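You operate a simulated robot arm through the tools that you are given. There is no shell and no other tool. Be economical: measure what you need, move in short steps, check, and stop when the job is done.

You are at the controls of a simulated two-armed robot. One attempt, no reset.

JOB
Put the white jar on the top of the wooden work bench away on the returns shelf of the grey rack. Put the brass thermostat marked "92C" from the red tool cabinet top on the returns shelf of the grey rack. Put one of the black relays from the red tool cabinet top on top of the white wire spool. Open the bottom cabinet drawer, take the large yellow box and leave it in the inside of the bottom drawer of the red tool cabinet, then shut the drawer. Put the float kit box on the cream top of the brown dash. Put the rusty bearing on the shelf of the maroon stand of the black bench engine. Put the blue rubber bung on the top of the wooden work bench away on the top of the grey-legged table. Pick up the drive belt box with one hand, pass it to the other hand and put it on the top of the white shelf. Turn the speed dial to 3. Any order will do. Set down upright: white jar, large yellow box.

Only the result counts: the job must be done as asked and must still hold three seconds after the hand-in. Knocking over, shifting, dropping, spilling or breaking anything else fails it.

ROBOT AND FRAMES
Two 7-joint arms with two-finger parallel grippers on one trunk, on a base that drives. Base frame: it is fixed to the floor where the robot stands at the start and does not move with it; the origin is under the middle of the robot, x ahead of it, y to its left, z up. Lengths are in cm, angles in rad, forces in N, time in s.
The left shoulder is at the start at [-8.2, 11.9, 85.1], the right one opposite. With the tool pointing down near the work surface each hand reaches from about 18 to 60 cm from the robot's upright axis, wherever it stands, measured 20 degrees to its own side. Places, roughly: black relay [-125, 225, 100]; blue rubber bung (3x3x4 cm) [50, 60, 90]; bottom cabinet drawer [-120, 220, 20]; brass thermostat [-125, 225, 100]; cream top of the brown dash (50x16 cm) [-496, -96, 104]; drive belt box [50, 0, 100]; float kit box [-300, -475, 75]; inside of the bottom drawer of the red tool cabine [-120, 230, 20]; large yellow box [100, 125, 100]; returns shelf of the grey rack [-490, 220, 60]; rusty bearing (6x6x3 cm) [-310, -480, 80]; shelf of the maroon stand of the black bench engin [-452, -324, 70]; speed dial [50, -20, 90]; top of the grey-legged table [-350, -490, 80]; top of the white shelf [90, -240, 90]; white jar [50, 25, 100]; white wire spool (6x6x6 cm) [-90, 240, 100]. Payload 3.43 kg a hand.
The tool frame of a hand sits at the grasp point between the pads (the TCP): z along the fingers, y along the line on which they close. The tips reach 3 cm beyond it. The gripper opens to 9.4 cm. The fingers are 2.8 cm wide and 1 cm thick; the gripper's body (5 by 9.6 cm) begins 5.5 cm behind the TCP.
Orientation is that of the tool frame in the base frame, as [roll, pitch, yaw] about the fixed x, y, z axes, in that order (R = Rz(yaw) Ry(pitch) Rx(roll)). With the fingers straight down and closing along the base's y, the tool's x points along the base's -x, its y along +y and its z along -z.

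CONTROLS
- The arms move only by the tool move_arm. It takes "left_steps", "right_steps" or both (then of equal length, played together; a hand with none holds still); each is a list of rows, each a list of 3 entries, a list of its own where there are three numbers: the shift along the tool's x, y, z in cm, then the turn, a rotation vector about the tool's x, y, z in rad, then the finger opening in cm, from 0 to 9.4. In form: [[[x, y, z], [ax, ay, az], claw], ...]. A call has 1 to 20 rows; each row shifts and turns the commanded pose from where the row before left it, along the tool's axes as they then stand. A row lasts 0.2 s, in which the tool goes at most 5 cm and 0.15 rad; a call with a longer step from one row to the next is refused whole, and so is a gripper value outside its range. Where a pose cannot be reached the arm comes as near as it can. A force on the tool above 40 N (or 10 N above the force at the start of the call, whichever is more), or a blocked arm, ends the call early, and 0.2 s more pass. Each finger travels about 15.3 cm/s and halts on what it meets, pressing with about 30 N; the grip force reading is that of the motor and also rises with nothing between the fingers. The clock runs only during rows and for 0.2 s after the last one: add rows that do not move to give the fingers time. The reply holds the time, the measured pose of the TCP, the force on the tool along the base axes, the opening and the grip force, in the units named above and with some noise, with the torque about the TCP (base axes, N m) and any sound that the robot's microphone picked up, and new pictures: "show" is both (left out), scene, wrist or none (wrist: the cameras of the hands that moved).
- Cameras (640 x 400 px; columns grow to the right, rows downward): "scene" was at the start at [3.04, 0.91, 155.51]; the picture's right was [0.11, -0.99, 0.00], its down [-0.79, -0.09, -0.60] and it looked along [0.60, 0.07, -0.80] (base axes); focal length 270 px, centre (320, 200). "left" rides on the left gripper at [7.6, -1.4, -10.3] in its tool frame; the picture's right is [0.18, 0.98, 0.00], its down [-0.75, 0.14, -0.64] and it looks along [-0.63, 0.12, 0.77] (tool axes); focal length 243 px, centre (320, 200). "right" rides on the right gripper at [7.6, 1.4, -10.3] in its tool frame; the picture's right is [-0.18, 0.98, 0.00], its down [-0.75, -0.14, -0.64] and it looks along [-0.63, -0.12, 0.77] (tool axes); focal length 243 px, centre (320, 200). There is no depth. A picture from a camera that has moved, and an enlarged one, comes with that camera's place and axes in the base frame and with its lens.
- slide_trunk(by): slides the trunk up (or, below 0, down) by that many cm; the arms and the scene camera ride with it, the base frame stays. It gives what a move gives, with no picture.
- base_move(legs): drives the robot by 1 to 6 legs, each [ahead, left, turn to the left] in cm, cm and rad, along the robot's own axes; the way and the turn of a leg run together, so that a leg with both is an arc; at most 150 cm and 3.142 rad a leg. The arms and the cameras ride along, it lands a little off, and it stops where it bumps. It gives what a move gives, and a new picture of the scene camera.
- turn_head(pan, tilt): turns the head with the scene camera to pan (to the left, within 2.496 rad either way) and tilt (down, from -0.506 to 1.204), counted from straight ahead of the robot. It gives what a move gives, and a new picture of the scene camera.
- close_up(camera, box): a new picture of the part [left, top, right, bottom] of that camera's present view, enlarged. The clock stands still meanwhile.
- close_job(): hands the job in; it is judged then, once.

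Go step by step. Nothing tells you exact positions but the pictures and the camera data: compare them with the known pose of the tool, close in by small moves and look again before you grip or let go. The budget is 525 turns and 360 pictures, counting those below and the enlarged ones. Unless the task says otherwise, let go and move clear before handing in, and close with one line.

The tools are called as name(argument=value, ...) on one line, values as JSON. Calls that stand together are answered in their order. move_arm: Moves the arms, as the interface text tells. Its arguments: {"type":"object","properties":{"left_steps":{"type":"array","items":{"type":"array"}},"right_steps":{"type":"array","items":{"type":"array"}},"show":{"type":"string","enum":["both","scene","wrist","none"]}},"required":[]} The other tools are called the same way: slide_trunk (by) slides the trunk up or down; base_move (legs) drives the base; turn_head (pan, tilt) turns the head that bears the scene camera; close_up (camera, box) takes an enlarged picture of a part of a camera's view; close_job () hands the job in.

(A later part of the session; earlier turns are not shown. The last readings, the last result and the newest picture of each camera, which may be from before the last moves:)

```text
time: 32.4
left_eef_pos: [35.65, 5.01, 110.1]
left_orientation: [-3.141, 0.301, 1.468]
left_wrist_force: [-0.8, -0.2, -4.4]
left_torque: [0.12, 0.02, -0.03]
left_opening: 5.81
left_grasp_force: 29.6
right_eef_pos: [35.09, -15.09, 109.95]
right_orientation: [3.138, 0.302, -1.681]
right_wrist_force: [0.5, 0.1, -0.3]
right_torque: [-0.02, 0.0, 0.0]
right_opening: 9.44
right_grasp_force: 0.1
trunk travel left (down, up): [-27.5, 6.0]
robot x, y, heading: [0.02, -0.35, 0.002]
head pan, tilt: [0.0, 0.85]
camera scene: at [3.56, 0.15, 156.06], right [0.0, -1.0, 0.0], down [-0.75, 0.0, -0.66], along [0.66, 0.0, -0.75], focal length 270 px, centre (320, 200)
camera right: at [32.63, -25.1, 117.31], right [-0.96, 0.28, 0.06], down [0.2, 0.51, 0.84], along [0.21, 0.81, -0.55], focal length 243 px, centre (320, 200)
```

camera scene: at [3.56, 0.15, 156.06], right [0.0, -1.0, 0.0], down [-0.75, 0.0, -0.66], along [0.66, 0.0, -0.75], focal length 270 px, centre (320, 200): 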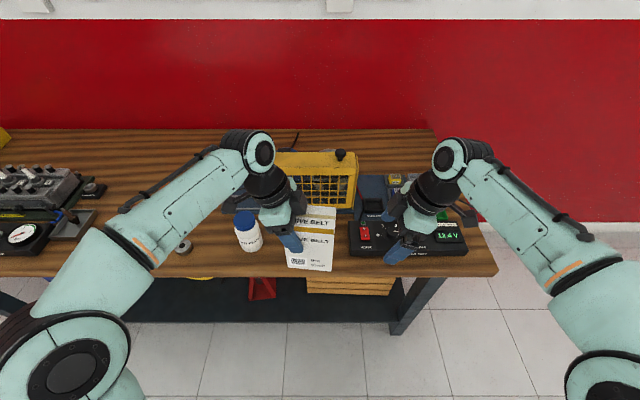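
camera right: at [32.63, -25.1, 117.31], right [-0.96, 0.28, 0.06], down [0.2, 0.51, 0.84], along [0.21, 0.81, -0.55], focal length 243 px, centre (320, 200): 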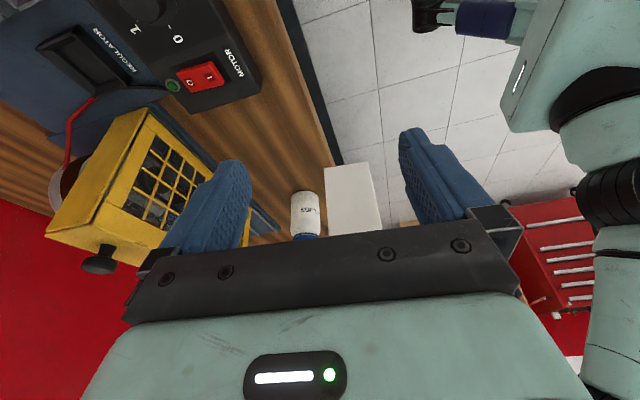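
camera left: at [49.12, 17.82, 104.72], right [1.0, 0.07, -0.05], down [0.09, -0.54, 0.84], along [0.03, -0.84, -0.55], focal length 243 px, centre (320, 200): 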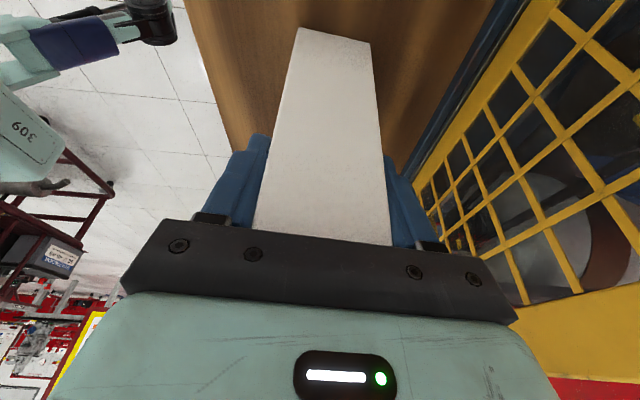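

The box edge is lined up between the right fingers. I slide the right hand sideways to straddle the box.

move_arm(right_steps=[[[-3.45, 0.39, 1.03], [0, 0, 0], 9.4], [[-3.45, 0.39, 1.03], [0, 0, 0], 9.4], [[-3.45, 0.39, 1.03], [0, 0, 0], 9.4], [[-3.45, 0.39, 1.03], [0, 0, 0], 9.4], [[0, 0, 0], [0, 0, 0], 9.4]], show="both")

close_up(camera="scene", box=[220, 160, 420, 285])

```text
time: 33.6
left_eef_pos: [35.57, 4.92, 110.26]
left_orientation: [3.141, 0.299, 1.468]
left_wrist_force: [0.7, 1.4, -5.9]
left_torque: [0.22, 0.0, -0.01]
left_opening: 5.82
left_grasp_force: 30.0
right_eef_pos: [35.04, -0.62, 110.04]
right_orientation: [3.141, 0.299, -1.681]
right_wrist_force: [-0.7, -2.6, 2.4]
right_torque: [0.01, 0.0, 0.01]
right_opening: 9.4
right_grasp_force: 0.1
trunk travel left (down, up): [-27.5, 6.0]
robot x, y, heading: [-0.14, -0.42, -0.0]
head pan, tilt: [0.0, 0.85]
camera scene: at [3.47, 0.02, 156.05], right [0.0, -1.0, 0.0], down [-0.75, 0.0, -0.66], along [0.66, 0.0, -0.75], focal length 270 px, centre (320, 200)
camera right: at [32.57, -10.67, 117.5], right [-0.96, 0.28, 0.05], down [0.2, 0.51, 0.84], along [0.21, 0.81, -0.55], focal length 243 px, centre (320, 200)
```

scene: 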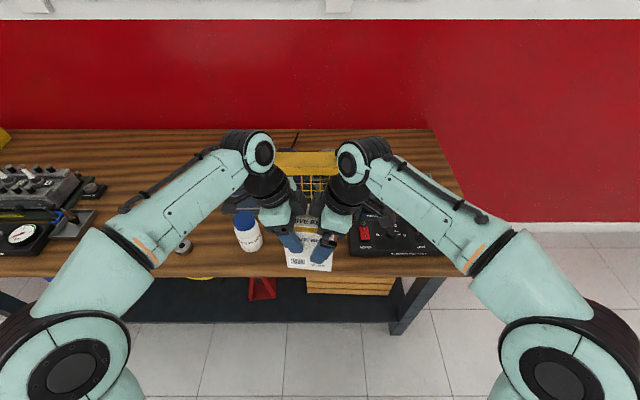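
right: 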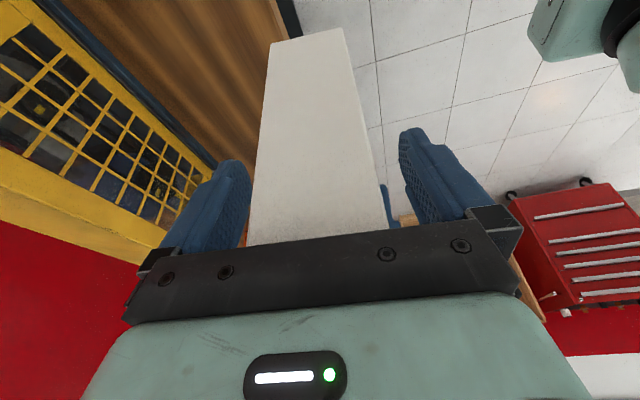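

```text
3.20 times, centred on (320, 222) of scene
camera zoom: at [3.47, 0.02, 156.05], right [0.0, -1.0, 0.0], down [-0.75, 0.0, -0.66], along [0.66, 0.0, -0.75], focal length 865 px, centre (320, 128)
```

zoom: 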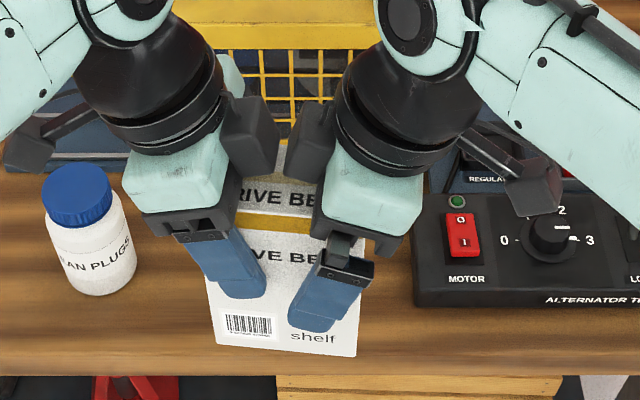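

Straddled. Close the right hand, with the left still holding.

move_arm(right_steps=[[[0, 0, 0], [0, 0, 0], 4.8], [[0, 0, 0], [0, 0, 0], 4.8], [[0, 0, 0], [0, 0, 0], 4.8]], show="none")

```text
time: 34.4
left_eef_pos: [35.65, 4.91, 110.19]
left_orientation: [3.138, 0.302, 1.467]
left_wrist_force: [2.1, 1.4, -9.0]
left_torque: [0.46, -0.02, 0.14]
left_opening: 5.84
left_grasp_force: 29.7
right_eef_pos: [35.06, -0.58, 110.21]
right_orientation: [-3.141, 0.302, -1.678]
right_wrist_force: [-3.5, -1.4, 5.1]
right_torque: [-0.06, 0.01, 0.01]
right_opening: 5.83
right_grasp_force: 30.3
trunk travel left (down, up): [-27.5, 6.0]
robot x, y, heading: [0.28, -0.01, -0.002]
head pan, tilt: [0.0, 0.85]
```

Both hold it. Left opens and withdraws along its tool axis.

move_arm(left_steps=[[[0, 0, 0], [0, 0, 0], 9.4], [[0, 0, 0], [0, 0, 0], 9.4], [[2, 0, -2], [0, 0, 0], 9.4], [[2.5, 0, -2.5], [0, 0, 0], 9.4], [[3, 0, -3], [0, 0, 0], 9.4], [[3, 0, -3], [0, 0, 0], 9.4]], show="scene")

```text
time: 35.8
left_eef_pos: [36.99, 18.01, 117.18]
left_orientation: [-3.142, 0.303, 1.465]
left_wrist_force: [0.1, 0.6, -0.3]
left_torque: [-0.01, 0.04, -0.01]
left_opening: 9.41
left_grasp_force: 0.1
right_eef_pos: [35.14, -0.42, 110.06]
right_orientation: [-3.141, 0.301, -1.681]
right_wrist_force: [0.5, -0.8, -0.2]
right_torque: [-0.13, 0.0, 0.0]
right_opening: 5.83
right_grasp_force: 30.1
trunk travel left (down, up): [-27.5, 6.0]
robot x, y, heading: [0.03, -0.19, 0.0]
head pan, tilt: [0.0, 0.85]
camera scene: at [3.51, 0.14, 156.05], right [0.0, -1.0, 0.0], down [-0.75, 0.0, -0.66], along [0.66, 0.0, -0.75], focal length 270 px, centre (320, 200)
```

scene: 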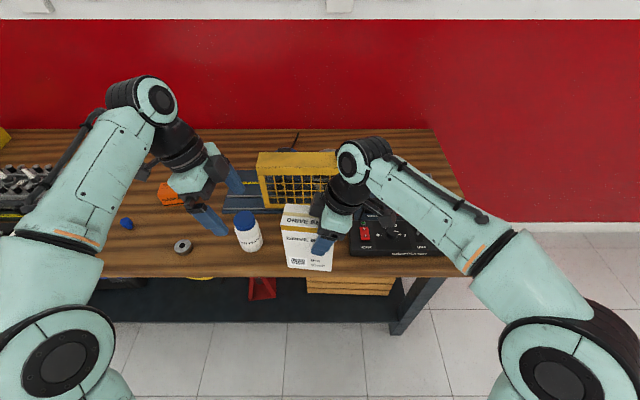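

The box is in the right hand only now. I straighten the left hand and drive left so it can reach the blue bung near (55,62).

move_arm(left_steps=[[[0, 0, 0], [0, 0.15, 0], 9.4], [[0, 0, 0], [0, 0.15, 0], 9.4], [[0, 0, 0], [0, 0, -0.14], 9.4], [[0, 0, 0], [0, 0, -0.14], 9.4], [[0, 0, 0], [0, 0, -0.14], 9.4], [[0, 0, 0], [0, 0, -0.14], 9.4], [[0, 0, 0], [0, 0, -0.14], 9.4], [[0, 0, 0], [0, 0, -0.14], 9.4], [[0, 0, 0], [0, 0, -0.14], 9.4], [[0, 0, 0], [0, 0, -0.14], 9.4], [[0, 0, 0], [0, 0, -0.14], 9.4], [[0, 0, 0], [0, 0, -0.14], 9.4], [[0, 0, 0], [0, 0, -0.14], 9.4], [[0, 0, 0], [0, 0, -0.135], 9.4]], show="none")

base_move(legs=[[0, 38, 0]])

turn_head(pan=0.5, tilt=0.85)

close_up(camera="left", box=[0, 0, 640, 400])

```text
time: 38.8
left_eef_pos: [36.97, 17.88, 117.22]
left_orientation: [-3.14, -0.001, -3.14]
left_wrist_force: [-0.6, 0.9, 0.8]
left_torque: [0.01, 0.01, 0.0]
left_opening: 9.42
left_grasp_force: 0.1
right_eef_pos: [35.04, -0.5, 110.08]
right_orientation: [-3.141, 0.3, -1.68]
right_wrist_force: [0.1, 0.6, 0.2]
right_torque: [-0.1, -0.03, 0.02]
right_opening: 5.8
right_grasp_force: 30.2
trunk travel left (down, up): [-27.5, 6.0]
robot x, y, heading: [0.03, -0.18, 0.005]
head pan, tilt: [0.0, 0.85]
```

```text
time: 42.7
left_eef_pos: [37.15, 55.91, 117.33]
left_orientation: [-3.14, 0.0, 3.139]
left_wrist_force: [0.6, -0.9, -0.4]
left_torque: [-0.01, 0.0, 0.0]
left_opening: 9.39
left_grasp_force: 0.0
right_eef_pos: [35.11, 37.35, 110.06]
right_orientation: [3.141, 0.3, -1.682]
right_wrist_force: [0.7, 1.4, 0.1]
right_torque: [-0.12, 0.0, 0.02]
right_opening: 5.83
right_grasp_force: 29.9
trunk travel left (down, up): [-27.5, 6.0]
robot x, y, heading: [0.2, 38.34, -0.005]
head pan, tilt: [0.0, 0.85]
camera scene: at [3.53, 38.09, 156.05], right [0.0, -1.0, 0.0], down [-0.75, 0.0, -0.66], along [0.66, 0.0, -0.75], focal length 270 px, centre (320, 200)
```

scene: 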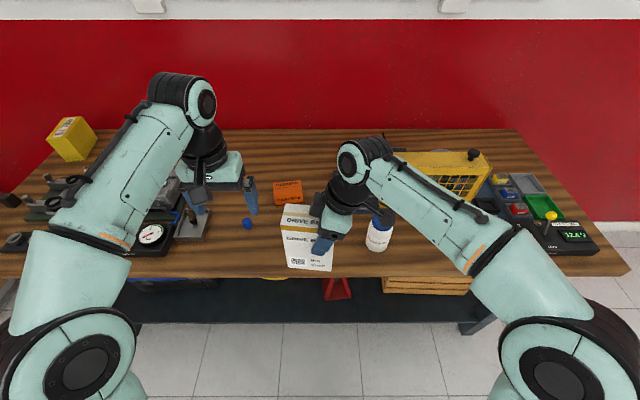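

```text
time: 43.6
left_eef_pos: [37.05, 55.95, 117.18]
left_orientation: [-3.141, 0.0, 3.141]
left_wrist_force: [-0.4, 1.1, 0.3]
left_torque: [0.0, 0.01, 0.02]
left_opening: 9.38
left_grasp_force: 0.1
right_eef_pos: [35.16, 37.3, 110.16]
right_orientation: [-3.141, 0.299, -1.683]
right_wrist_force: [0.6, 0.6, -0.3]
right_torque: [-0.11, 0.03, -0.01]
right_opening: 5.82
right_grasp_force: 29.8
trunk travel left (down, up): [-27.5, 6.0]
robot x, y, heading: [-0.22, 38.18, -0.0]
head pan, tilt: [0.499, 0.85]
camera scene: at [2.59, 41.81, 156.06], right [0.48, -0.88, 0.0], down [-0.66, -0.36, -0.66], along [0.58, 0.31, -0.75], focal length 270 px, centre (320, 200)
```

scene: 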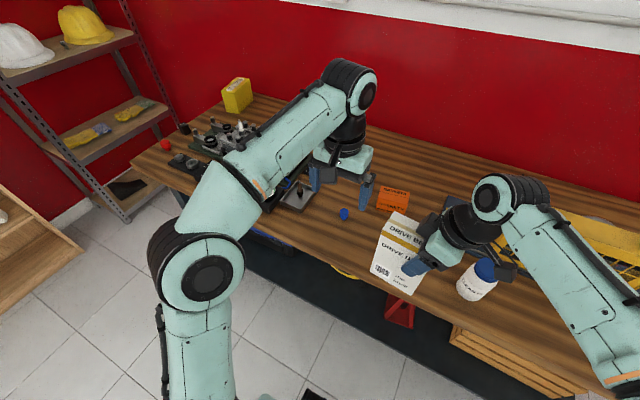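

```text
1.00 times, centred on (320, 200) of left (not enlarged: the box is as wide or as high as the picture)
camera zoom: at [29.52, 54.53, 127.5], right [-0.18, 0.98, 0.0], down [0.75, 0.14, 0.64], along [0.63, 0.12, -0.77], focal length 243 px, centre (320, 200)
```

zoom: 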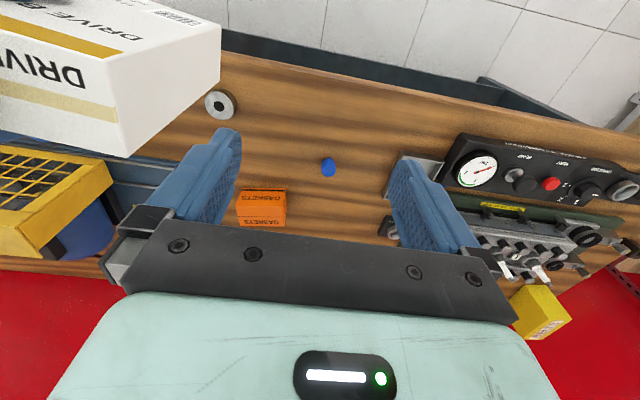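

Bung at about (55.3,61.1). I lower the left hand toward it and look again.

move_arm(left_steps=[[[-1, 1.2, 4.5], [0, 0, 0], 6], [[-2, 1.3, 4], [0, 0, 0], 6], [[-3, 1.3, 3], [0, 0, 0], 6], [[-4, 1.3, 2], [0, 0, 0], 6], [[-4, 0, 2], [0, 0, 0], 6], [[-2, 0, 1], [0, 0, 0], 6]], show="wrist")

close_up(camera="left", box=[240, 120, 400, 220])

```text
time: 45.0
left_eef_pos: [52.57, 60.91, 100.43]
left_orientation: [-3.14, -0.001, 3.141]
left_wrist_force: [0.4, -0.6, 0.0]
left_torque: [0.02, -0.02, -0.02]
left_opening: 5.98
left_grasp_force: 0.0
left hand out of reach, approached as far as the arm can: row 6
right_eef_pos: [35.05, 37.26, 110.12]
right_orientation: [3.141, 0.3, -1.682]
right_wrist_force: [0.1, 0.0, -0.1]
right_torque: [-0.12, 0.0, -0.01]
right_opening: 5.81
right_grasp_force: 30.0
trunk travel left (down, up): [-27.5, 6.0]
robot x, y, heading: [-0.09, 37.54, -0.001]
head pan, tilt: [0.499, 0.85]
camera left: at [45.01, 59.53, 110.74], right [-0.18, 0.98, 0.0], down [0.75, 0.14, 0.64], along [0.63, 0.12, -0.77], focal length 243 px, centre (320, 200)
```

left: 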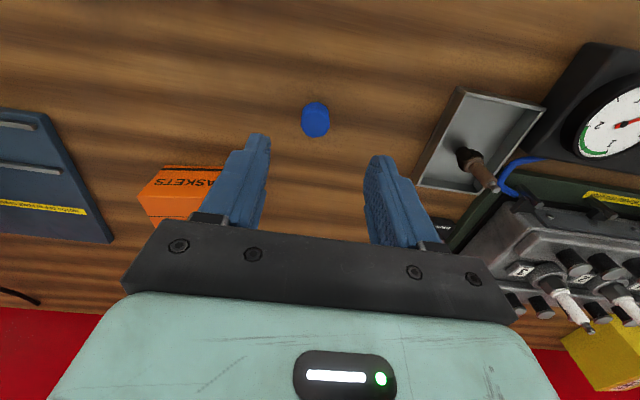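

```text
4.00 times, centred on (320, 170) of left
camera zoom: at [45.01, 59.53, 110.74], right [-0.18, 0.98, 0.0], down [0.75, 0.14, 0.64], along [0.63, 0.12, -0.77], focal length 970 px, centre (320, 320)
```

zoom: 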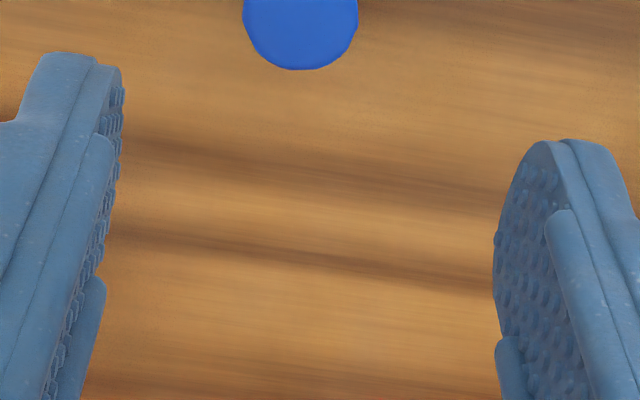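

Bung top centre is (54.3,60.9,87). I descend around it.

move_arm(left_steps=[[[0, 0, 4], [0, 0, 0], 6], [[-0.7, 0, 4], [0, 0, 0], 6], [[-0.7, 0, 3], [0, 0, 0], 6], [[0, 0, 0], [0, 0, 0], 6]], show="wrist")

```text
time: 46.0
left_eef_pos: [54.03, 60.94, 89.49]
left_orientation: [3.141, 0.0, 3.139]
left_wrist_force: [-0.2, -0.1, 0.6]
left_torque: [-0.01, -0.01, -0.01]
left_opening: 5.99
left_grasp_force: 0.0
right_eef_pos: [35.17, 37.31, 110.07]
right_orientation: [3.14, 0.301, -1.681]
right_wrist_force: [1.1, -0.7, 0.9]
right_torque: [-0.1, 0.0, 0.01]
right_opening: 5.82
right_grasp_force: 30.1
trunk travel left (down, up): [-27.5, 6.0]
robot x, y, heading: [0.11, 37.73, -0.004]
head pan, tilt: [0.499, 0.85]
camera left: at [46.43, 59.47, 99.79], right [-0.18, 0.98, 0.0], down [0.75, 0.14, 0.64], along [0.63, 0.12, -0.77], focal length 243 px, centre (320, 200)
```

left: 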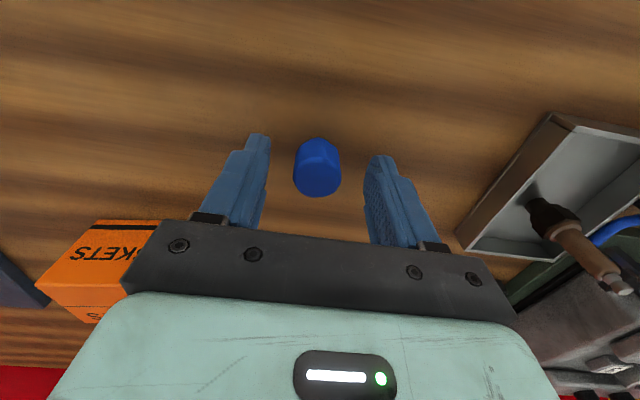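

move_arm(left_steps=[[[-0.6, 0.1, 2.2], [0, 0, 0], 6], [[0, 0, 0], [0, 0, 0], 6], [[0, 0, 0], [0, 0, 0], 2], [[0, 0, 0], [0, 0, 0], 2], [[0, 0, 0], [0, 0, 0], 2]], show="wrist")

```text
time: 47.0
left_eef_pos: [54.57, 60.94, 87.94]
left_orientation: [-3.14, 0.012, 3.14]
left_wrist_force: [-9.3, -1.4, 14.2]
left_torque: [0.09, 0.45, 0.13]
left_opening: 2.77
left_grasp_force: 6.3
right_eef_pos: [34.97, 37.28, 110.06]
right_orientation: [3.14, 0.298, -1.682]
right_wrist_force: [-0.5, -0.4, 0.4]
right_torque: [-0.11, 0.04, 0.04]
right_opening: 5.83
right_grasp_force: 30.1
trunk travel left (down, up): [-27.5, 6.0]
robot x, y, heading: [-0.25, 38.33, -0.008]
head pan, tilt: [0.499, 0.85]
stopped in row 5 (left hand): the force on the tool passed its limit at 41 N (the readings are from after the stop); the commanded pose is now the measured one
camera left: at [46.95, 59.53, 98.24], right [-0.18, 0.98, 0.0], down [0.75, 0.14, 0.65], along [0.64, 0.12, -0.76], focal length 243 px, centre (320, 200)
```

left: 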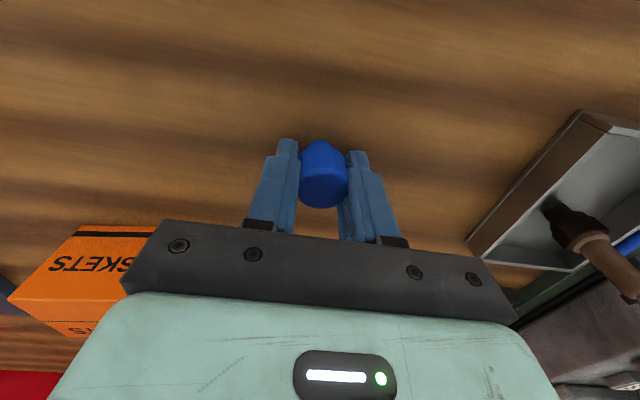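

It stopped at bench contact with the bung between the fingers. I ease up slightly and finish the grip.

move_arm(left_steps=[[[0, 0, -0.3], [0, 0, 0], 1.5], [[0, 0, 0], [0, 0, 0], 1.5], [[0, 0, 0], [0, 0, 0], 1.5]], show="wrist")

```text
time: 47.8
left_eef_pos: [54.69, 61.01, 88.04]
left_orientation: [-3.14, 0.013, 3.141]
left_wrist_force: [-0.4, -0.1, 0.9]
left_torque: [-0.06, 0.0, 0.0]
left_opening: 2.66
left_grasp_force: 30.3
right_eef_pos: [35.06, 37.37, 110.15]
right_orientation: [3.141, 0.301, -1.683]
right_wrist_force: [-0.7, -1.0, -0.2]
right_torque: [-0.12, -0.02, 0.0]
right_opening: 5.83
right_grasp_force: 30.2
trunk travel left (down, up): [-27.5, 6.0]
robot x, y, heading: [0.13, 37.96, -0.002]
head pan, tilt: [0.499, 0.85]
camera left: at [47.08, 59.59, 98.26], right [-0.18, 0.98, 0.0], down [0.75, 0.14, 0.65], along [0.64, 0.12, -0.76], focal length 243 px, centre (320, 200)
```

left: 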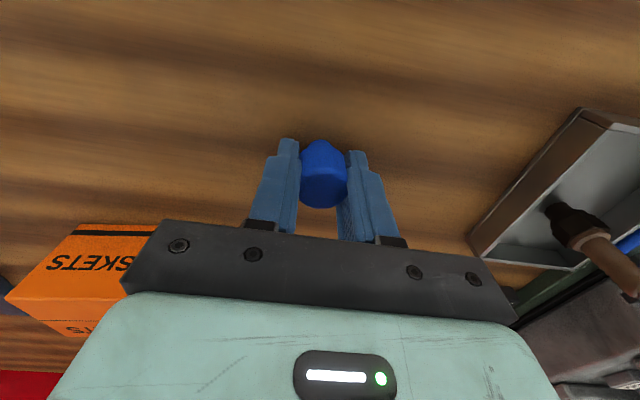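

Gripped. Lift and retract.

move_arm(left_steps=[[[0, 0, -4], [0, 0, 0], 1.5], [[1, 0, -4.5], [0, 0, 0], 1.5], [[2, 0, -4.5], [0, 0, 0], 1.5], [[3, 0, -4], [0, 0, 0], 1.5], [[4, 0, -3], [0, 0, 0], 1.5], [[5, 0, 0], [0, 0, 0], 1.5], [[5, 0, 0], [0, 0, 0], 1.5], [[5, 0, 0], [0, 0, 0], 1.5]], show="wrist")

turn_head(pan=-1.2, tilt=0.5)

```text
time: 49.6
left_eef_pos: [29.33, 60.93, 107.75]
left_orientation: [-3.141, 0.014, 3.139]
left_wrist_force: [0.4, -0.3, 0.0]
left_torque: [0.02, -0.03, -0.01]
left_opening: 2.43
left_grasp_force: 29.6
right_eef_pos: [34.97, 37.37, 110.04]
right_orientation: [3.14, 0.301, -1.682]
right_wrist_force: [0.3, 0.4, 1.0]
right_torque: [-0.09, -0.01, 0.01]
right_opening: 5.81
right_grasp_force: 30.2
trunk travel left (down, up): [-27.5, 6.0]
robot x, y, heading: [-0.17, 38.12, 0.001]
head pan, tilt: [0.499, 0.85]
camera left: at [21.74, 59.49, 117.98], right [-0.18, 0.98, 0.0], down [0.74, 0.14, 0.65], along [0.64, 0.12, -0.76], focal length 243 px, centre (320, 200)
```

left: 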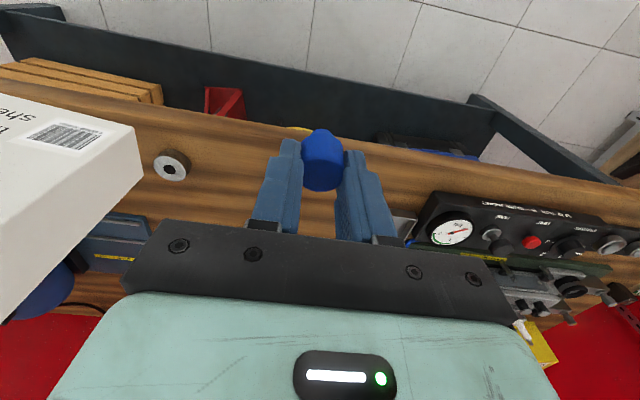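

```text
time: 51.4
left_eef_pos: [29.64, 60.91, 107.68]
left_orientation: [-3.139, 0.013, 3.14]
left_wrist_force: [-0.2, -0.3, -0.3]
left_torque: [-0.01, 0.02, 0.0]
left_opening: 2.45
left_grasp_force: 30.0
right_eef_pos: [35.14, 37.32, 109.97]
right_orientation: [3.141, 0.302, -1.682]
right_wrist_force: [0.2, -0.3, -0.2]
right_torque: [-0.13, 0.06, 0.02]
right_opening: 5.84
right_grasp_force: 29.6
trunk travel left (down, up): [-27.5, 6.0]
robot x, y, heading: [0.16, 37.94, -0.003]
head pan, tilt: [-1.201, 0.499]
camera scene: at [-1.0, 29.61, 159.05], right [-0.93, -0.36, 0.0], down [-0.17, 0.45, -0.88], along [0.32, -0.82, -0.48], focal length 270 px, centre (320, 200)
```

scene: 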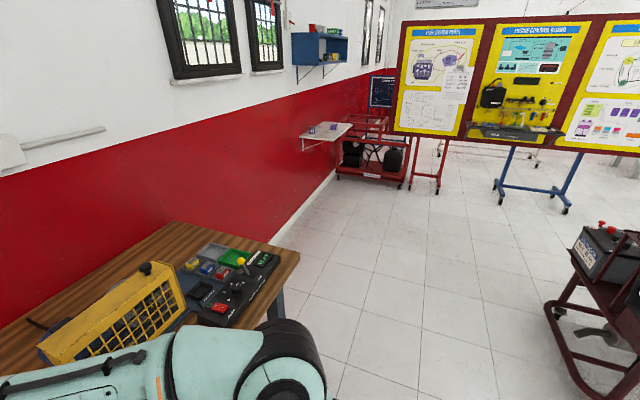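

close_up(camera="scene", box=[270, 80, 470, 205])

turn_head(pan=-2.3, tilt=0.4)

turn_head(pan=2.3, tilt=0.4)

```text
3.20 times, centred on (370, 142) of scene
camera zoom: at [-1.0, 29.61, 159.05], right [-0.93, -0.36, 0.0], down [-0.17, 0.45, -0.88], along [0.32, -0.82, -0.48], focal length 865 px, centre (160, 384)
```

zoom: 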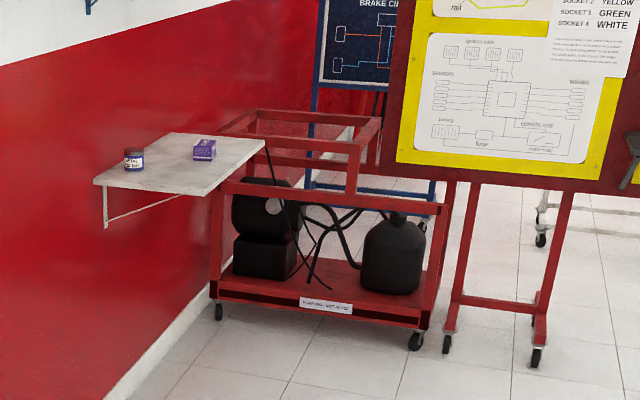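

```text
time: 52.7
left_eef_pos: [29.57, 60.87, 107.7]
left_orientation: [-3.139, 0.013, 3.141]
left_wrist_force: [-0.2, 0.3, 0.0]
left_torque: [-0.06, -0.01, -0.02]
left_opening: 2.46
left_grasp_force: 29.6
right_eef_pos: [35.03, 37.25, 110.09]
right_orientation: [3.141, 0.299, -1.682]
right_wrist_force: [-0.1, 0.1, 0.0]
right_torque: [-0.13, -0.01, 0.0]
right_opening: 5.81
right_grasp_force: 30.2
trunk travel left (down, up): [-27.5, 6.0]
robot x, y, heading: [-0.09, 37.88, -0.006]
head pan, tilt: [-2.3, 0.4]
camera scene: at [-10.46, 31.2, 159.97], right [-0.74, 0.67, 0.0], down [0.26, 0.29, -0.92], along [-0.62, -0.69, -0.39], focal length 270 px, centre (320, 200)
```

scene: 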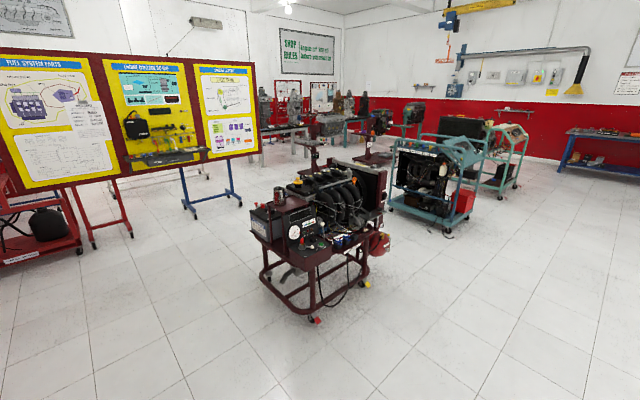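

```text
time: 56.4
left_eef_pos: [29.54, 60.88, 107.8]
left_orientation: [-3.139, 0.011, 3.141]
left_wrist_force: [0.2, 0.4, -0.5]
left_torque: [0.01, -0.01, 0.0]
left_opening: 2.45
left_grasp_force: 29.9
right_eef_pos: [35.06, 37.35, 110.11]
right_orientation: [-3.142, 0.3, -1.681]
right_wrist_force: [0.5, -0.7, 0.3]
right_torque: [-0.08, 0.01, 0.0]
right_opening: 5.81
right_grasp_force: 29.9
trunk travel left (down, up): [-27.5, 6.0]
robot x, y, heading: [0.36, 37.77, -0.001]
head pan, tilt: [2.3, 0.4]
camera scene: at [-10.43, 45.02, 159.97], right [0.75, 0.66, 0.0], down [0.26, -0.29, -0.92], along [-0.61, 0.69, -0.39], focal length 270 px, centre (320, 200)
```

scene: 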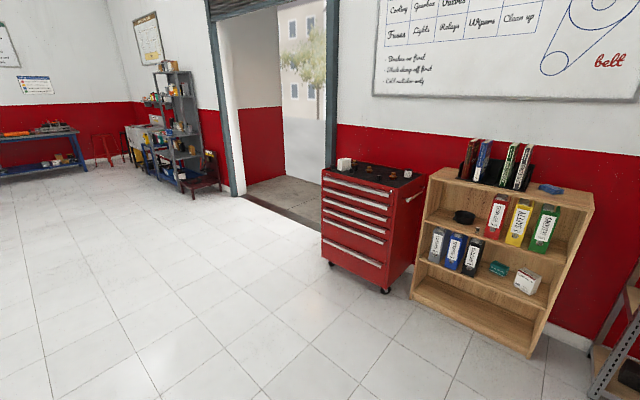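

I see the white shelf on the wall ahead-right with a small can and a purple box on it. I'll drive right along the bench and then check the shelf from nearer.

turn_head(pan=-0.3, tilt=0.8)

base_move(legs=[[-8, 0, 0], [0, -140, 0], [0, -108, 0]])

```text
time: 58.7
left_eef_pos: [29.46, 60.89, 107.72]
left_orientation: [-3.14, 0.011, 3.139]
left_wrist_force: [0.8, 0.0, 0.1]
left_torque: [-0.01, 0.01, 0.0]
left_opening: 2.59
left_grasp_force: 30.2
right_eef_pos: [35.08, 37.31, 110.07]
right_orientation: [3.14, 0.3, -1.682]
right_wrist_force: [-0.9, -0.1, -0.2]
right_torque: [-0.1, 0.03, -0.01]
right_opening: 5.82
right_grasp_force: 30.3
trunk travel left (down, up): [-27.5, 6.0]
robot x, y, heading: [-0.01, 38.3, -0.003]
head pan, tilt: [-0.3, 0.799]
camera scene: at [3.43, 35.7, 156.46], right [-0.3, -0.95, 0.0], down [-0.68, 0.21, -0.7], along [0.67, -0.21, -0.72], focal length 270 px, centre (320, 200)
```

scene: 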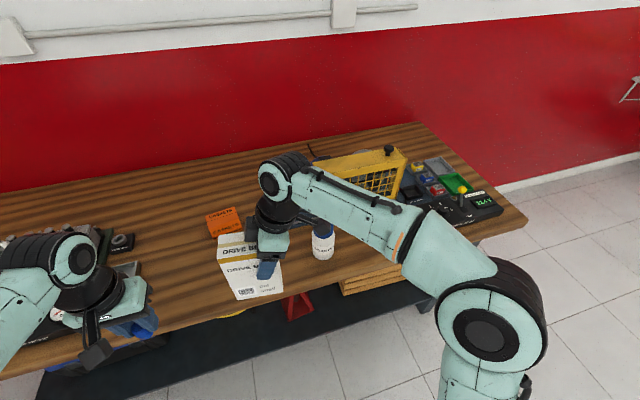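

```text
time: 81.1
left_eef_pos: [21.57, -185.99, 107.61]
left_orientation: [-3.141, 0.012, -3.137]
left_wrist_force: [0.4, 0.2, 0.4]
left_torque: [-0.01, 0.01, -0.02]
left_opening: 2.58
left_grasp_force: 30.4
right_eef_pos: [27.31, -209.43, 110.06]
right_orientation: [3.139, 0.301, -1.675]
right_wrist_force: [-0.6, 0.6, 0.3]
right_torque: [-0.09, 0.0, 0.0]
right_opening: 5.79
right_grasp_force: 30.3
trunk travel left (down, up): [-27.5, 6.0]
robot x, y, heading: [-7.82, -208.97, 0.003]
head pan, tilt: [-0.3, 0.799]
camera scene: at [-4.36, -211.37, 156.46], right [-0.29, -0.96, 0.0], down [-0.69, 0.21, -0.7], along [0.67, -0.2, -0.72], focal length 270 px, centre (320, 200)
```

scene: 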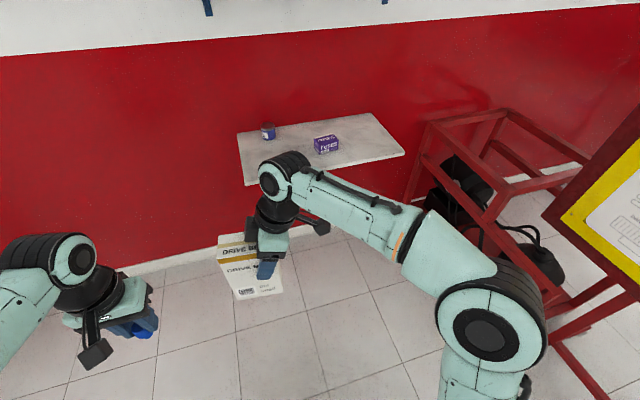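

Shelf: x 72–108, y −206…−271. I'll place the box near (84,-217). Drive forward and a little right.

base_move(legs=[[0, -10, 0], [42, 0, 0]])

turn_head(pan=0.1, tilt=0.85)

```text
time: 84.8
left_eef_pos: [63.87, -195.89, 107.62]
left_orientation: [-3.14, 0.012, -3.14]
left_wrist_force: [-0.3, 0.3, -0.7]
left_torque: [0.01, 0.02, 0.02]
left_opening: 2.56
left_grasp_force: 30.3
right_eef_pos: [69.45, -219.47, 109.96]
right_orientation: [3.14, 0.302, -1.681]
right_wrist_force: [0.9, -0.2, 0.4]
right_torque: [-0.12, 0.02, 0.0]
right_opening: 5.79
right_grasp_force: 29.9
trunk travel left (down, up): [-27.5, 6.0]
robot x, y, heading: [34.67, -219.09, -0.002]
head pan, tilt: [-0.3, 0.799]
camera scene: at [37.88, -221.19, 156.45], right [-0.29, -0.96, 0.0], down [-0.69, 0.21, -0.7], along [0.67, -0.21, -0.72], focal length 270 px, centre (320, 200)
```

scene: 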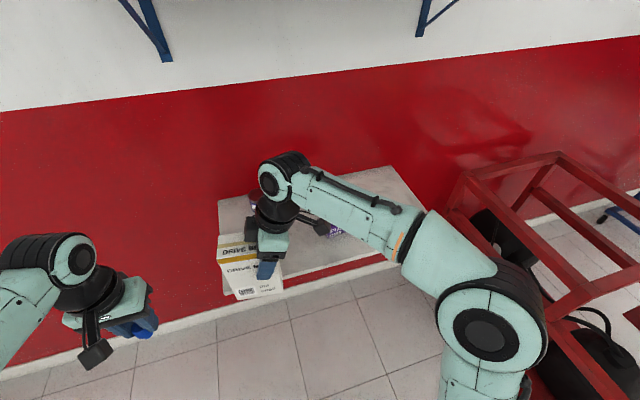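

```text
time: 85.7
left_eef_pos: [64.04, -195.87, 107.75]
left_orientation: [-3.141, 0.013, 3.141]
left_wrist_force: [0.4, -0.3, -0.3]
left_torque: [-0.05, 0.01, 0.02]
left_opening: 2.59
left_grasp_force: 29.9
right_eef_pos: [69.54, -219.5, 110.05]
right_orientation: [3.14, 0.3, -1.68]
right_wrist_force: [-0.3, -0.7, 0.5]
right_torque: [-0.13, -0.01, 0.02]
right_opening: 5.85
right_grasp_force: 29.6
trunk travel left (down, up): [-27.5, 6.0]
robot x, y, heading: [34.61, -218.83, -0.001]
head pan, tilt: [0.099, 0.85]
camera scene: at [37.91, -218.04, 156.06], right [0.1, -1.0, 0.0], down [-0.75, -0.07, -0.66], along [0.66, 0.07, -0.75], focal length 270 px, centre (320, 200)
```

scene: 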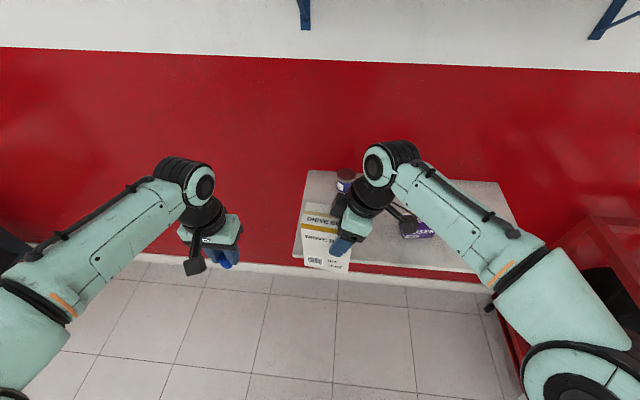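

move_arm(right_steps=[[[-0.14, -3.6, 0.83], [0, 0, 0], 4.8], [[-0.14, -3.6, 0.83], [0, 0, 0], 4.8], [[-0.14, -3.6, 0.83], [0, 0, 0], 4.8], [[-0.14, -3.6, 0.83], [0, 0, 0], 4.8]], show="both")

```text
time: 86.7
left_eef_pos: [64.0, -195.85, 107.56]
left_orientation: [-3.14, 0.01, -3.14]
left_wrist_force: [0.0, -0.1, -0.4]
left_torque: [0.01, 0.0, -0.04]
left_opening: 2.59
left_grasp_force: 30.1
right_eef_pos: [84.08, -219.35, 106.89]
right_orientation: [3.136, 0.295, -1.679]
right_wrist_force: [0.0, -0.3, 0.5]
right_torque: [-0.11, 0.03, 0.05]
right_opening: 5.83
right_grasp_force: 30.5
trunk travel left (down, up): [-27.5, 6.0]
robot x, y, heading: [34.47, -218.73, 0.0]
head pan, tilt: [0.099, 0.85]
camera scene: at [38.1, -217.93, 156.05], right [0.1, -0.99, 0.0], down [-0.75, -0.08, -0.66], along [0.66, 0.07, -0.75], focal length 270 px, centre (320, 200)
camera right: at [81.67, -229.4, 114.32], right [-0.96, 0.28, 0.06], down [0.2, 0.51, 0.83], along [0.2, 0.81, -0.55], focal length 243 px, centre (320, 200)
```

scene: 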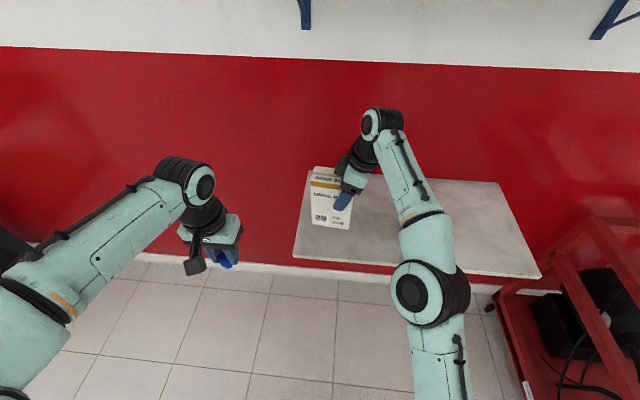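
right: 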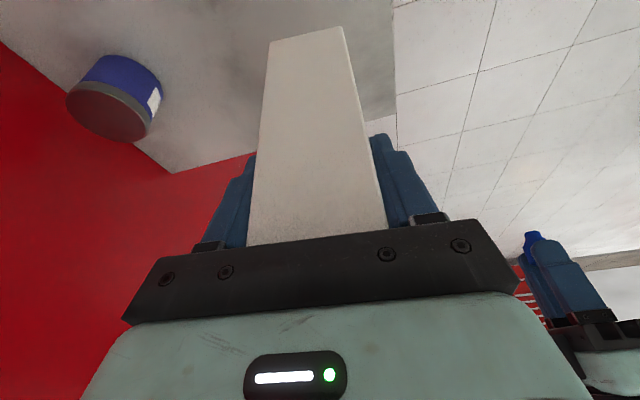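

The box hovers well over the shelf. I lower it gradually until contact.

move_arm(right_steps=[[[0.3, 0, 0.95], [0, 0, 0], 4.8], [[0.3, 0, 0.95], [0, 0, 0], 4.8], [[0.3, 0, 0.95], [0, 0, 0], 4.8]], show="none")

close_up(camera="scene", box=[280, 150, 420, 250])

```text
time: 87.5
left_eef_pos: [63.8, -195.93, 107.68]
left_orientation: [-3.14, 0.012, -3.14]
left_wrist_force: [0.5, -0.3, 0.2]
left_torque: [-0.01, 0.04, 0.01]
left_opening: 2.6
left_grasp_force: 29.7
right_eef_pos: [84.05, -219.51, 104.04]
right_orientation: [3.141, 0.301, -1.68]
right_wrist_force: [0.6, -0.4, 0.7]
right_torque: [-0.11, -0.02, 0.02]
right_opening: 5.81
right_grasp_force: 29.9
trunk travel left (down, up): [-27.5, 6.0]
robot x, y, heading: [34.5, -218.66, -0.001]
head pan, tilt: [0.099, 0.85]
```

```text
4.00 times, centred on (350, 200) of scene
camera zoom: at [37.93, -218.03, 156.05], right [0.1, -0.99, 0.0], down [-0.75, -0.08, -0.66], along [0.66, 0.07, -0.75], focal length 1081 px, centre (200, 200)
```

zoom: 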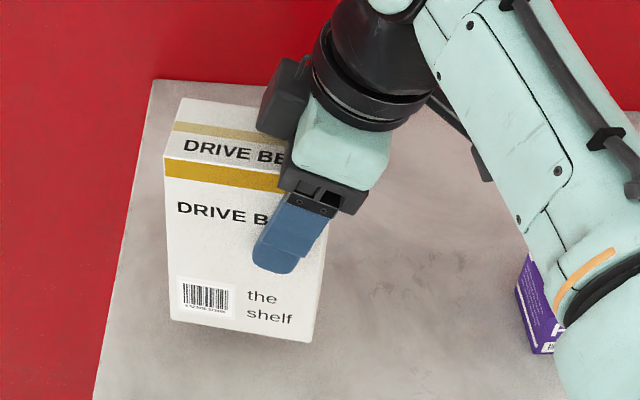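

move_arm(right_steps=[[[0.3, 0, 0.95], [0, 0, 0], 4.8], [[0.3, 0, 0.95], [0, 0, 0], 4.8], [[0.15, 0, 0.47], [0, 0, 0], 4.8]], show="none")

close_up(camera="scene", box=[280, 170, 480, 295])

```text
time: 88.3
left_eef_pos: [63.9, -195.87, 107.76]
left_orientation: [-3.139, 0.011, -3.139]
left_wrist_force: [-0.5, 0.5, -0.5]
left_torque: [0.0, 0.02, -0.01]
left_opening: 2.58
left_grasp_force: 30.3
right_eef_pos: [83.98, -219.4, 101.43]
right_orientation: [3.14, 0.301, -1.678]
right_wrist_force: [-0.1, -0.1, -0.1]
right_torque: [-0.11, 0.04, -0.06]
right_opening: 5.8
right_grasp_force: 29.9
trunk travel left (down, up): [-27.5, 6.0]
robot x, y, heading: [34.26, -219.39, 0.002]
head pan, tilt: [0.099, 0.85]
```

```text
3.20 times, centred on (380, 232) of scene
camera zoom: at [37.93, -218.03, 156.05], right [0.1, -0.99, 0.0], down [-0.75, -0.08, -0.66], along [0.66, 0.07, -0.75], focal length 865 px, centre (128, 96)
```

zoom: 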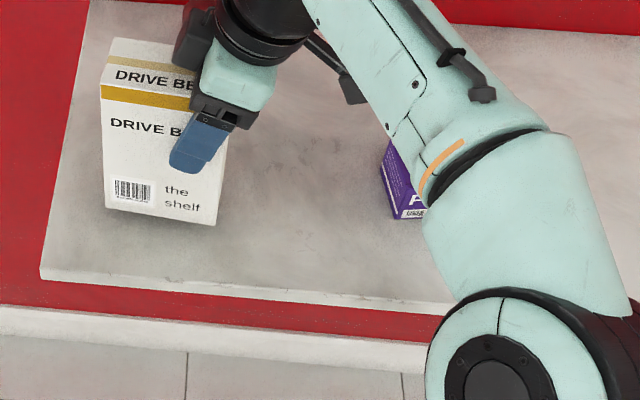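

move_arm(right_steps=[[[0.15, 0, 0.47], [0, 0, 0], 4.8], [[0.15, 0, 0.47], [0, 0, 0], 4.8], [[0.15, 0, 0.47], [0, 0, 0], 4.8]], show="none")

close_up(camera="scene", box=[280, 150, 420, 250])

```text
time: 89.1
left_eef_pos: [63.76, -195.98, 107.69]
left_orientation: [-3.139, 0.012, -3.141]
left_wrist_force: [-0.1, -0.5, 0.9]
left_torque: [0.0, 0.0, 0.0]
left_opening: 2.6
left_grasp_force: 30.1
right_eef_pos: [83.97, -219.59, 100.22]
right_orientation: [3.14, 0.3, -1.678]
right_wrist_force: [0.3, -0.4, 0.4]
right_torque: [-0.1, 0.03, 0.0]
right_opening: 5.81
right_grasp_force: 29.9
trunk travel left (down, up): [-27.5, 6.0]
robot x, y, heading: [34.25, -218.94, 0.002]
head pan, tilt: [0.099, 0.85]
```

```text
4.00 times, centred on (350, 200) of scene
camera zoom: at [37.93, -218.03, 156.05], right [0.1, -0.99, 0.0], down [-0.75, -0.08, -0.66], along [0.66, 0.07, -0.75], focal length 1081 px, centre (200, 200)
```

zoom: 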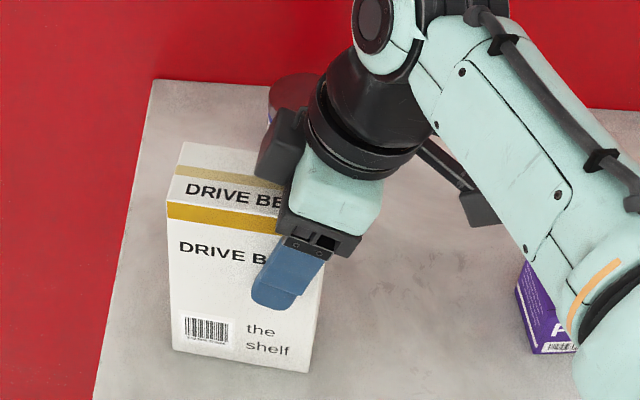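

move_arm(right_steps=[[[0.15, 0, 0.47], [0, 0, 0], 4.8], [[0.15, 0, 0.47], [0, 0, 0], 4.8], [[0.15, 0, 0.47], [0, 0, 0], 4.8], [[0.15, 0, 0.47], [0, 0, 0], 4.8]], show="none")

close_up(camera="scene", box=[280, 150, 420, 250])

```text
time: 89.8
left_eef_pos: [63.83, -195.84, 107.81]
left_orientation: [-3.14, 0.011, -3.14]
left_wrist_force: [-0.2, 0.3, -0.6]
left_torque: [0.01, 0.03, -0.01]
left_opening: 2.59
left_grasp_force: 29.6
right_eef_pos: [83.96, -219.49, 99.93]
right_orientation: [-3.13, 0.309, -1.677]
right_wrist_force: [-5.5, -1.9, 12.0]
right_torque: [-0.73, 1.21, -0.01]
right_opening: 5.81
right_grasp_force: 29.8
trunk travel left (down, up): [-27.5, 6.0]
robot x, y, heading: [34.18, -218.79, -0.004]
head pan, tilt: [0.099, 0.85]
stopped in row 3 (right hand): the force on the tool passed its limit at 44 N (the readings are from after the stop); the commanded pose is now the measured one
```

```text
4.00 times, centred on (350, 200) of scene
camera zoom: at [37.78, -218.04, 156.05], right [0.1, -0.99, 0.0], down [-0.75, -0.07, -0.66], along [0.66, 0.07, -0.75], focal length 1081 px, centre (200, 200)
```

zoom: 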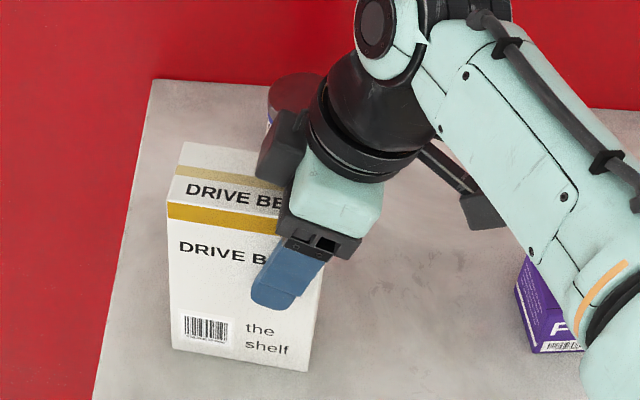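

Contact with the shelf. Release and withdraw upward along the tool axis.

move_arm(right_steps=[[[0, 0, 0], [0, 0, 0], 7], [[0, 0, 0], [0, 0, 0], 9.4], [[0, 0, 0], [0, 0, 0], 9.4], [[0, 0, -3], [0, 0, 0], 9.4], [[0, 0, -3], [0, 0, 0], 9.4], [[0, 0, -3], [0, 0, 0], 9.4], [[0, 3, -2], [0, 0, 0], 9.4]], show="scene")

```text
time: 91.4
left_eef_pos: [63.79, -196.03, 107.77]
left_orientation: [3.14, 0.014, -3.141]
left_wrist_force: [0.2, -0.3, -0.2]
left_torque: [0.02, -0.01, 0.02]
left_opening: 2.59
left_grasp_force: 29.4
right_eef_pos: [80.59, -222.51, 110.22]
right_orientation: [-3.131, 0.309, -1.68]
right_wrist_force: [0.3, 0.8, -1.3]
right_torque: [0.0, 0.01, -0.02]
right_opening: 9.38
right_grasp_force: 0.1
trunk travel left (down, up): [-27.5, 6.0]
robot x, y, heading: [34.63, -218.92, 0.002]
head pan, tilt: [0.099, 0.85]
camera scene: at [37.68, -218.11, 156.05], right [0.1, -0.99, 0.0], down [-0.75, -0.07, -0.66], along [0.66, 0.07, -0.75], focal length 270 px, centre (320, 200)
```

scene: 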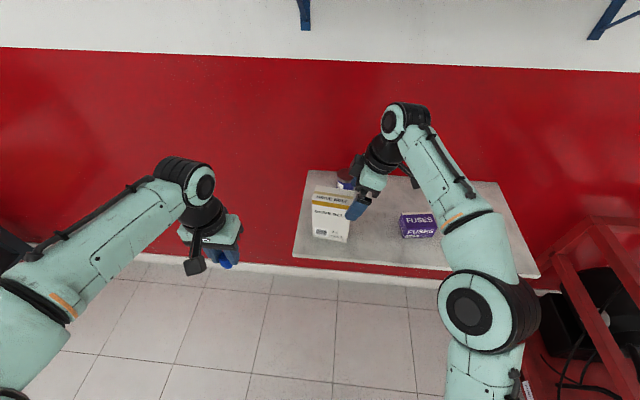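

Box stands on the shelf. I retract the right hand and straighten it.

move_arm(right_steps=[[[0, 4, -1], [0, 0, 0], 9.4], [[0, 4.8, 0], [0, 0, 0], 9.4], [[0, 4.8, 0], [0, 0, 0], 9.4], [[0, 4.8, 0], [0, 0, 0], 9.4], [[0, 4.8, 0], [0, 0, 0], 9.4], [[0, 0, 0], [0, 0.15, 0], 9.4], [[0, 0, 0], [0, 0.15, 0], 9.4], [[0, 0, 0], [0, 0, 0.1466], 9.4], [[0, 0, 0], [0, 0, 0.1466], 9.4], [[0, 0, 0], [0, 0, 0.1466], 9.4], [[0, 0, 0], [0, 0, 0.1466], 9.4], [[0, 0, 0], [0, 0, 0.1466], 9.4], [[0, 0, 0], [0, 0, 0.1466], 9.4], [[0, 0, 0], [0, 0, 0.1466], 9.4], [[0, 0, 0], [0, 0, 0.1466], 9.4], [[0, 0, 0], [0, 0, 0.1466], 9.4], [[0, 0, 0], [0, 0, 0.1466], 9.4]], show="scene")

base_move(legs=[[-55, 0, 0]])

turn_head(pan=-2.2, tilt=0.3)

```text
time: 95.0
left_eef_pos: [63.82, -195.87, 107.74]
left_orientation: [-3.14, 0.012, -3.141]
left_wrist_force: [0.3, 0.3, 0.0]
left_torque: [0.0, 0.0, 0.02]
left_opening: 2.58
left_grasp_force: 29.8
right_eef_pos: [57.48, -220.35, 110.99]
right_orientation: [3.135, 0.012, 3.133]
right_wrist_force: [0.3, 0.2, 0.3]
right_torque: [-0.01, -0.01, 0.01]
right_opening: 9.41
right_grasp_force: 0.0
trunk travel left (down, up): [-27.5, 6.0]
robot x, y, heading: [34.15, -219.04, -0.001]
head pan, tilt: [0.099, 0.85]
camera scene: at [37.89, -218.04, 156.06], right [0.1, -0.99, 0.0], down [-0.75, -0.07, -0.66], along [0.66, 0.07, -0.75], focal length 270 px, centre (320, 200)
```

scene: 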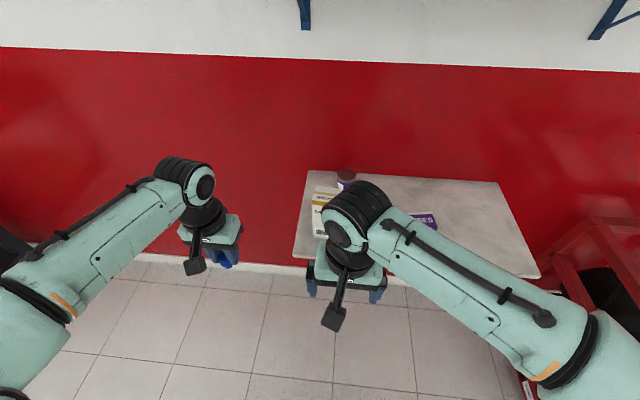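

```text
time: 98.1
left_eef_pos: [8.64, -195.96, 107.68]
left_orientation: [-3.139, 0.009, 3.141]
left_wrist_force: [-0.5, 0.0, 0.7]
left_torque: [-0.03, -0.02, 0.03]
left_opening: 2.58
left_grasp_force: 29.5
right_eef_pos: [2.17, -220.29, 110.94]
right_orientation: [3.135, 0.012, 3.132]
right_wrist_force: [-0.1, 0.2, 0.0]
right_torque: [-0.01, -0.05, 0.0]
right_opening: 9.39
right_grasp_force: 0.0
trunk travel left (down, up): [-27.5, 6.0]
robot x, y, heading: [-21.22, -218.85, -0.006]
head pan, tilt: [0.099, 0.85]
camera scene: at [-17.38, -217.98, 156.06], right [0.1, -1.0, 0.0], down [-0.75, -0.07, -0.66], along [0.66, 0.06, -0.75], focal length 270 px, centre (320, 200)
```

scene: 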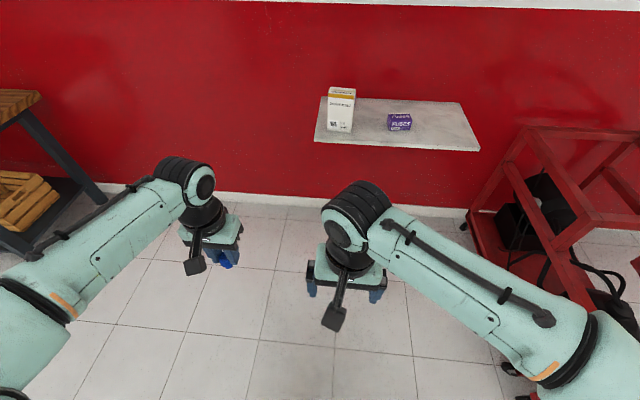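

```text
time: 100.3
left_eef_pos: [8.76, -195.93, 107.83]
left_orientation: [-3.14, 0.013, 3.139]
left_wrist_force: [-0.2, 0.6, 0.3]
left_torque: [0.04, 0.02, 0.01]
left_opening: 2.57
left_grasp_force: 30.5
right_eef_pos: [2.23, -220.27, 110.91]
right_orientation: [3.135, 0.013, 3.132]
right_wrist_force: [0.0, 0.6, -0.3]
right_torque: [0.0, 0.01, -0.02]
right_opening: 9.4
right_grasp_force: 0.2
trunk travel left (down, up): [-27.5, 6.0]
robot x, y, heading: [-20.73, -218.78, -0.002]
head pan, tilt: [-2.201, 0.3]
camera scene: at [-30.66, -226.27, 160.89], right [-0.81, 0.59, 0.0], down [0.17, 0.24, -0.96], along [-0.56, -0.77, -0.3], focal length 270 px, centre (320, 200)
```

scene: 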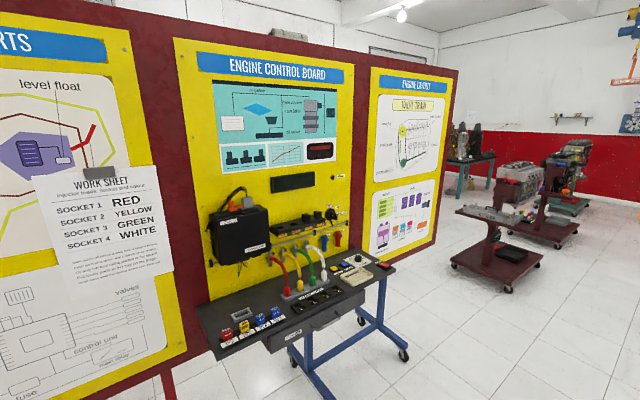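

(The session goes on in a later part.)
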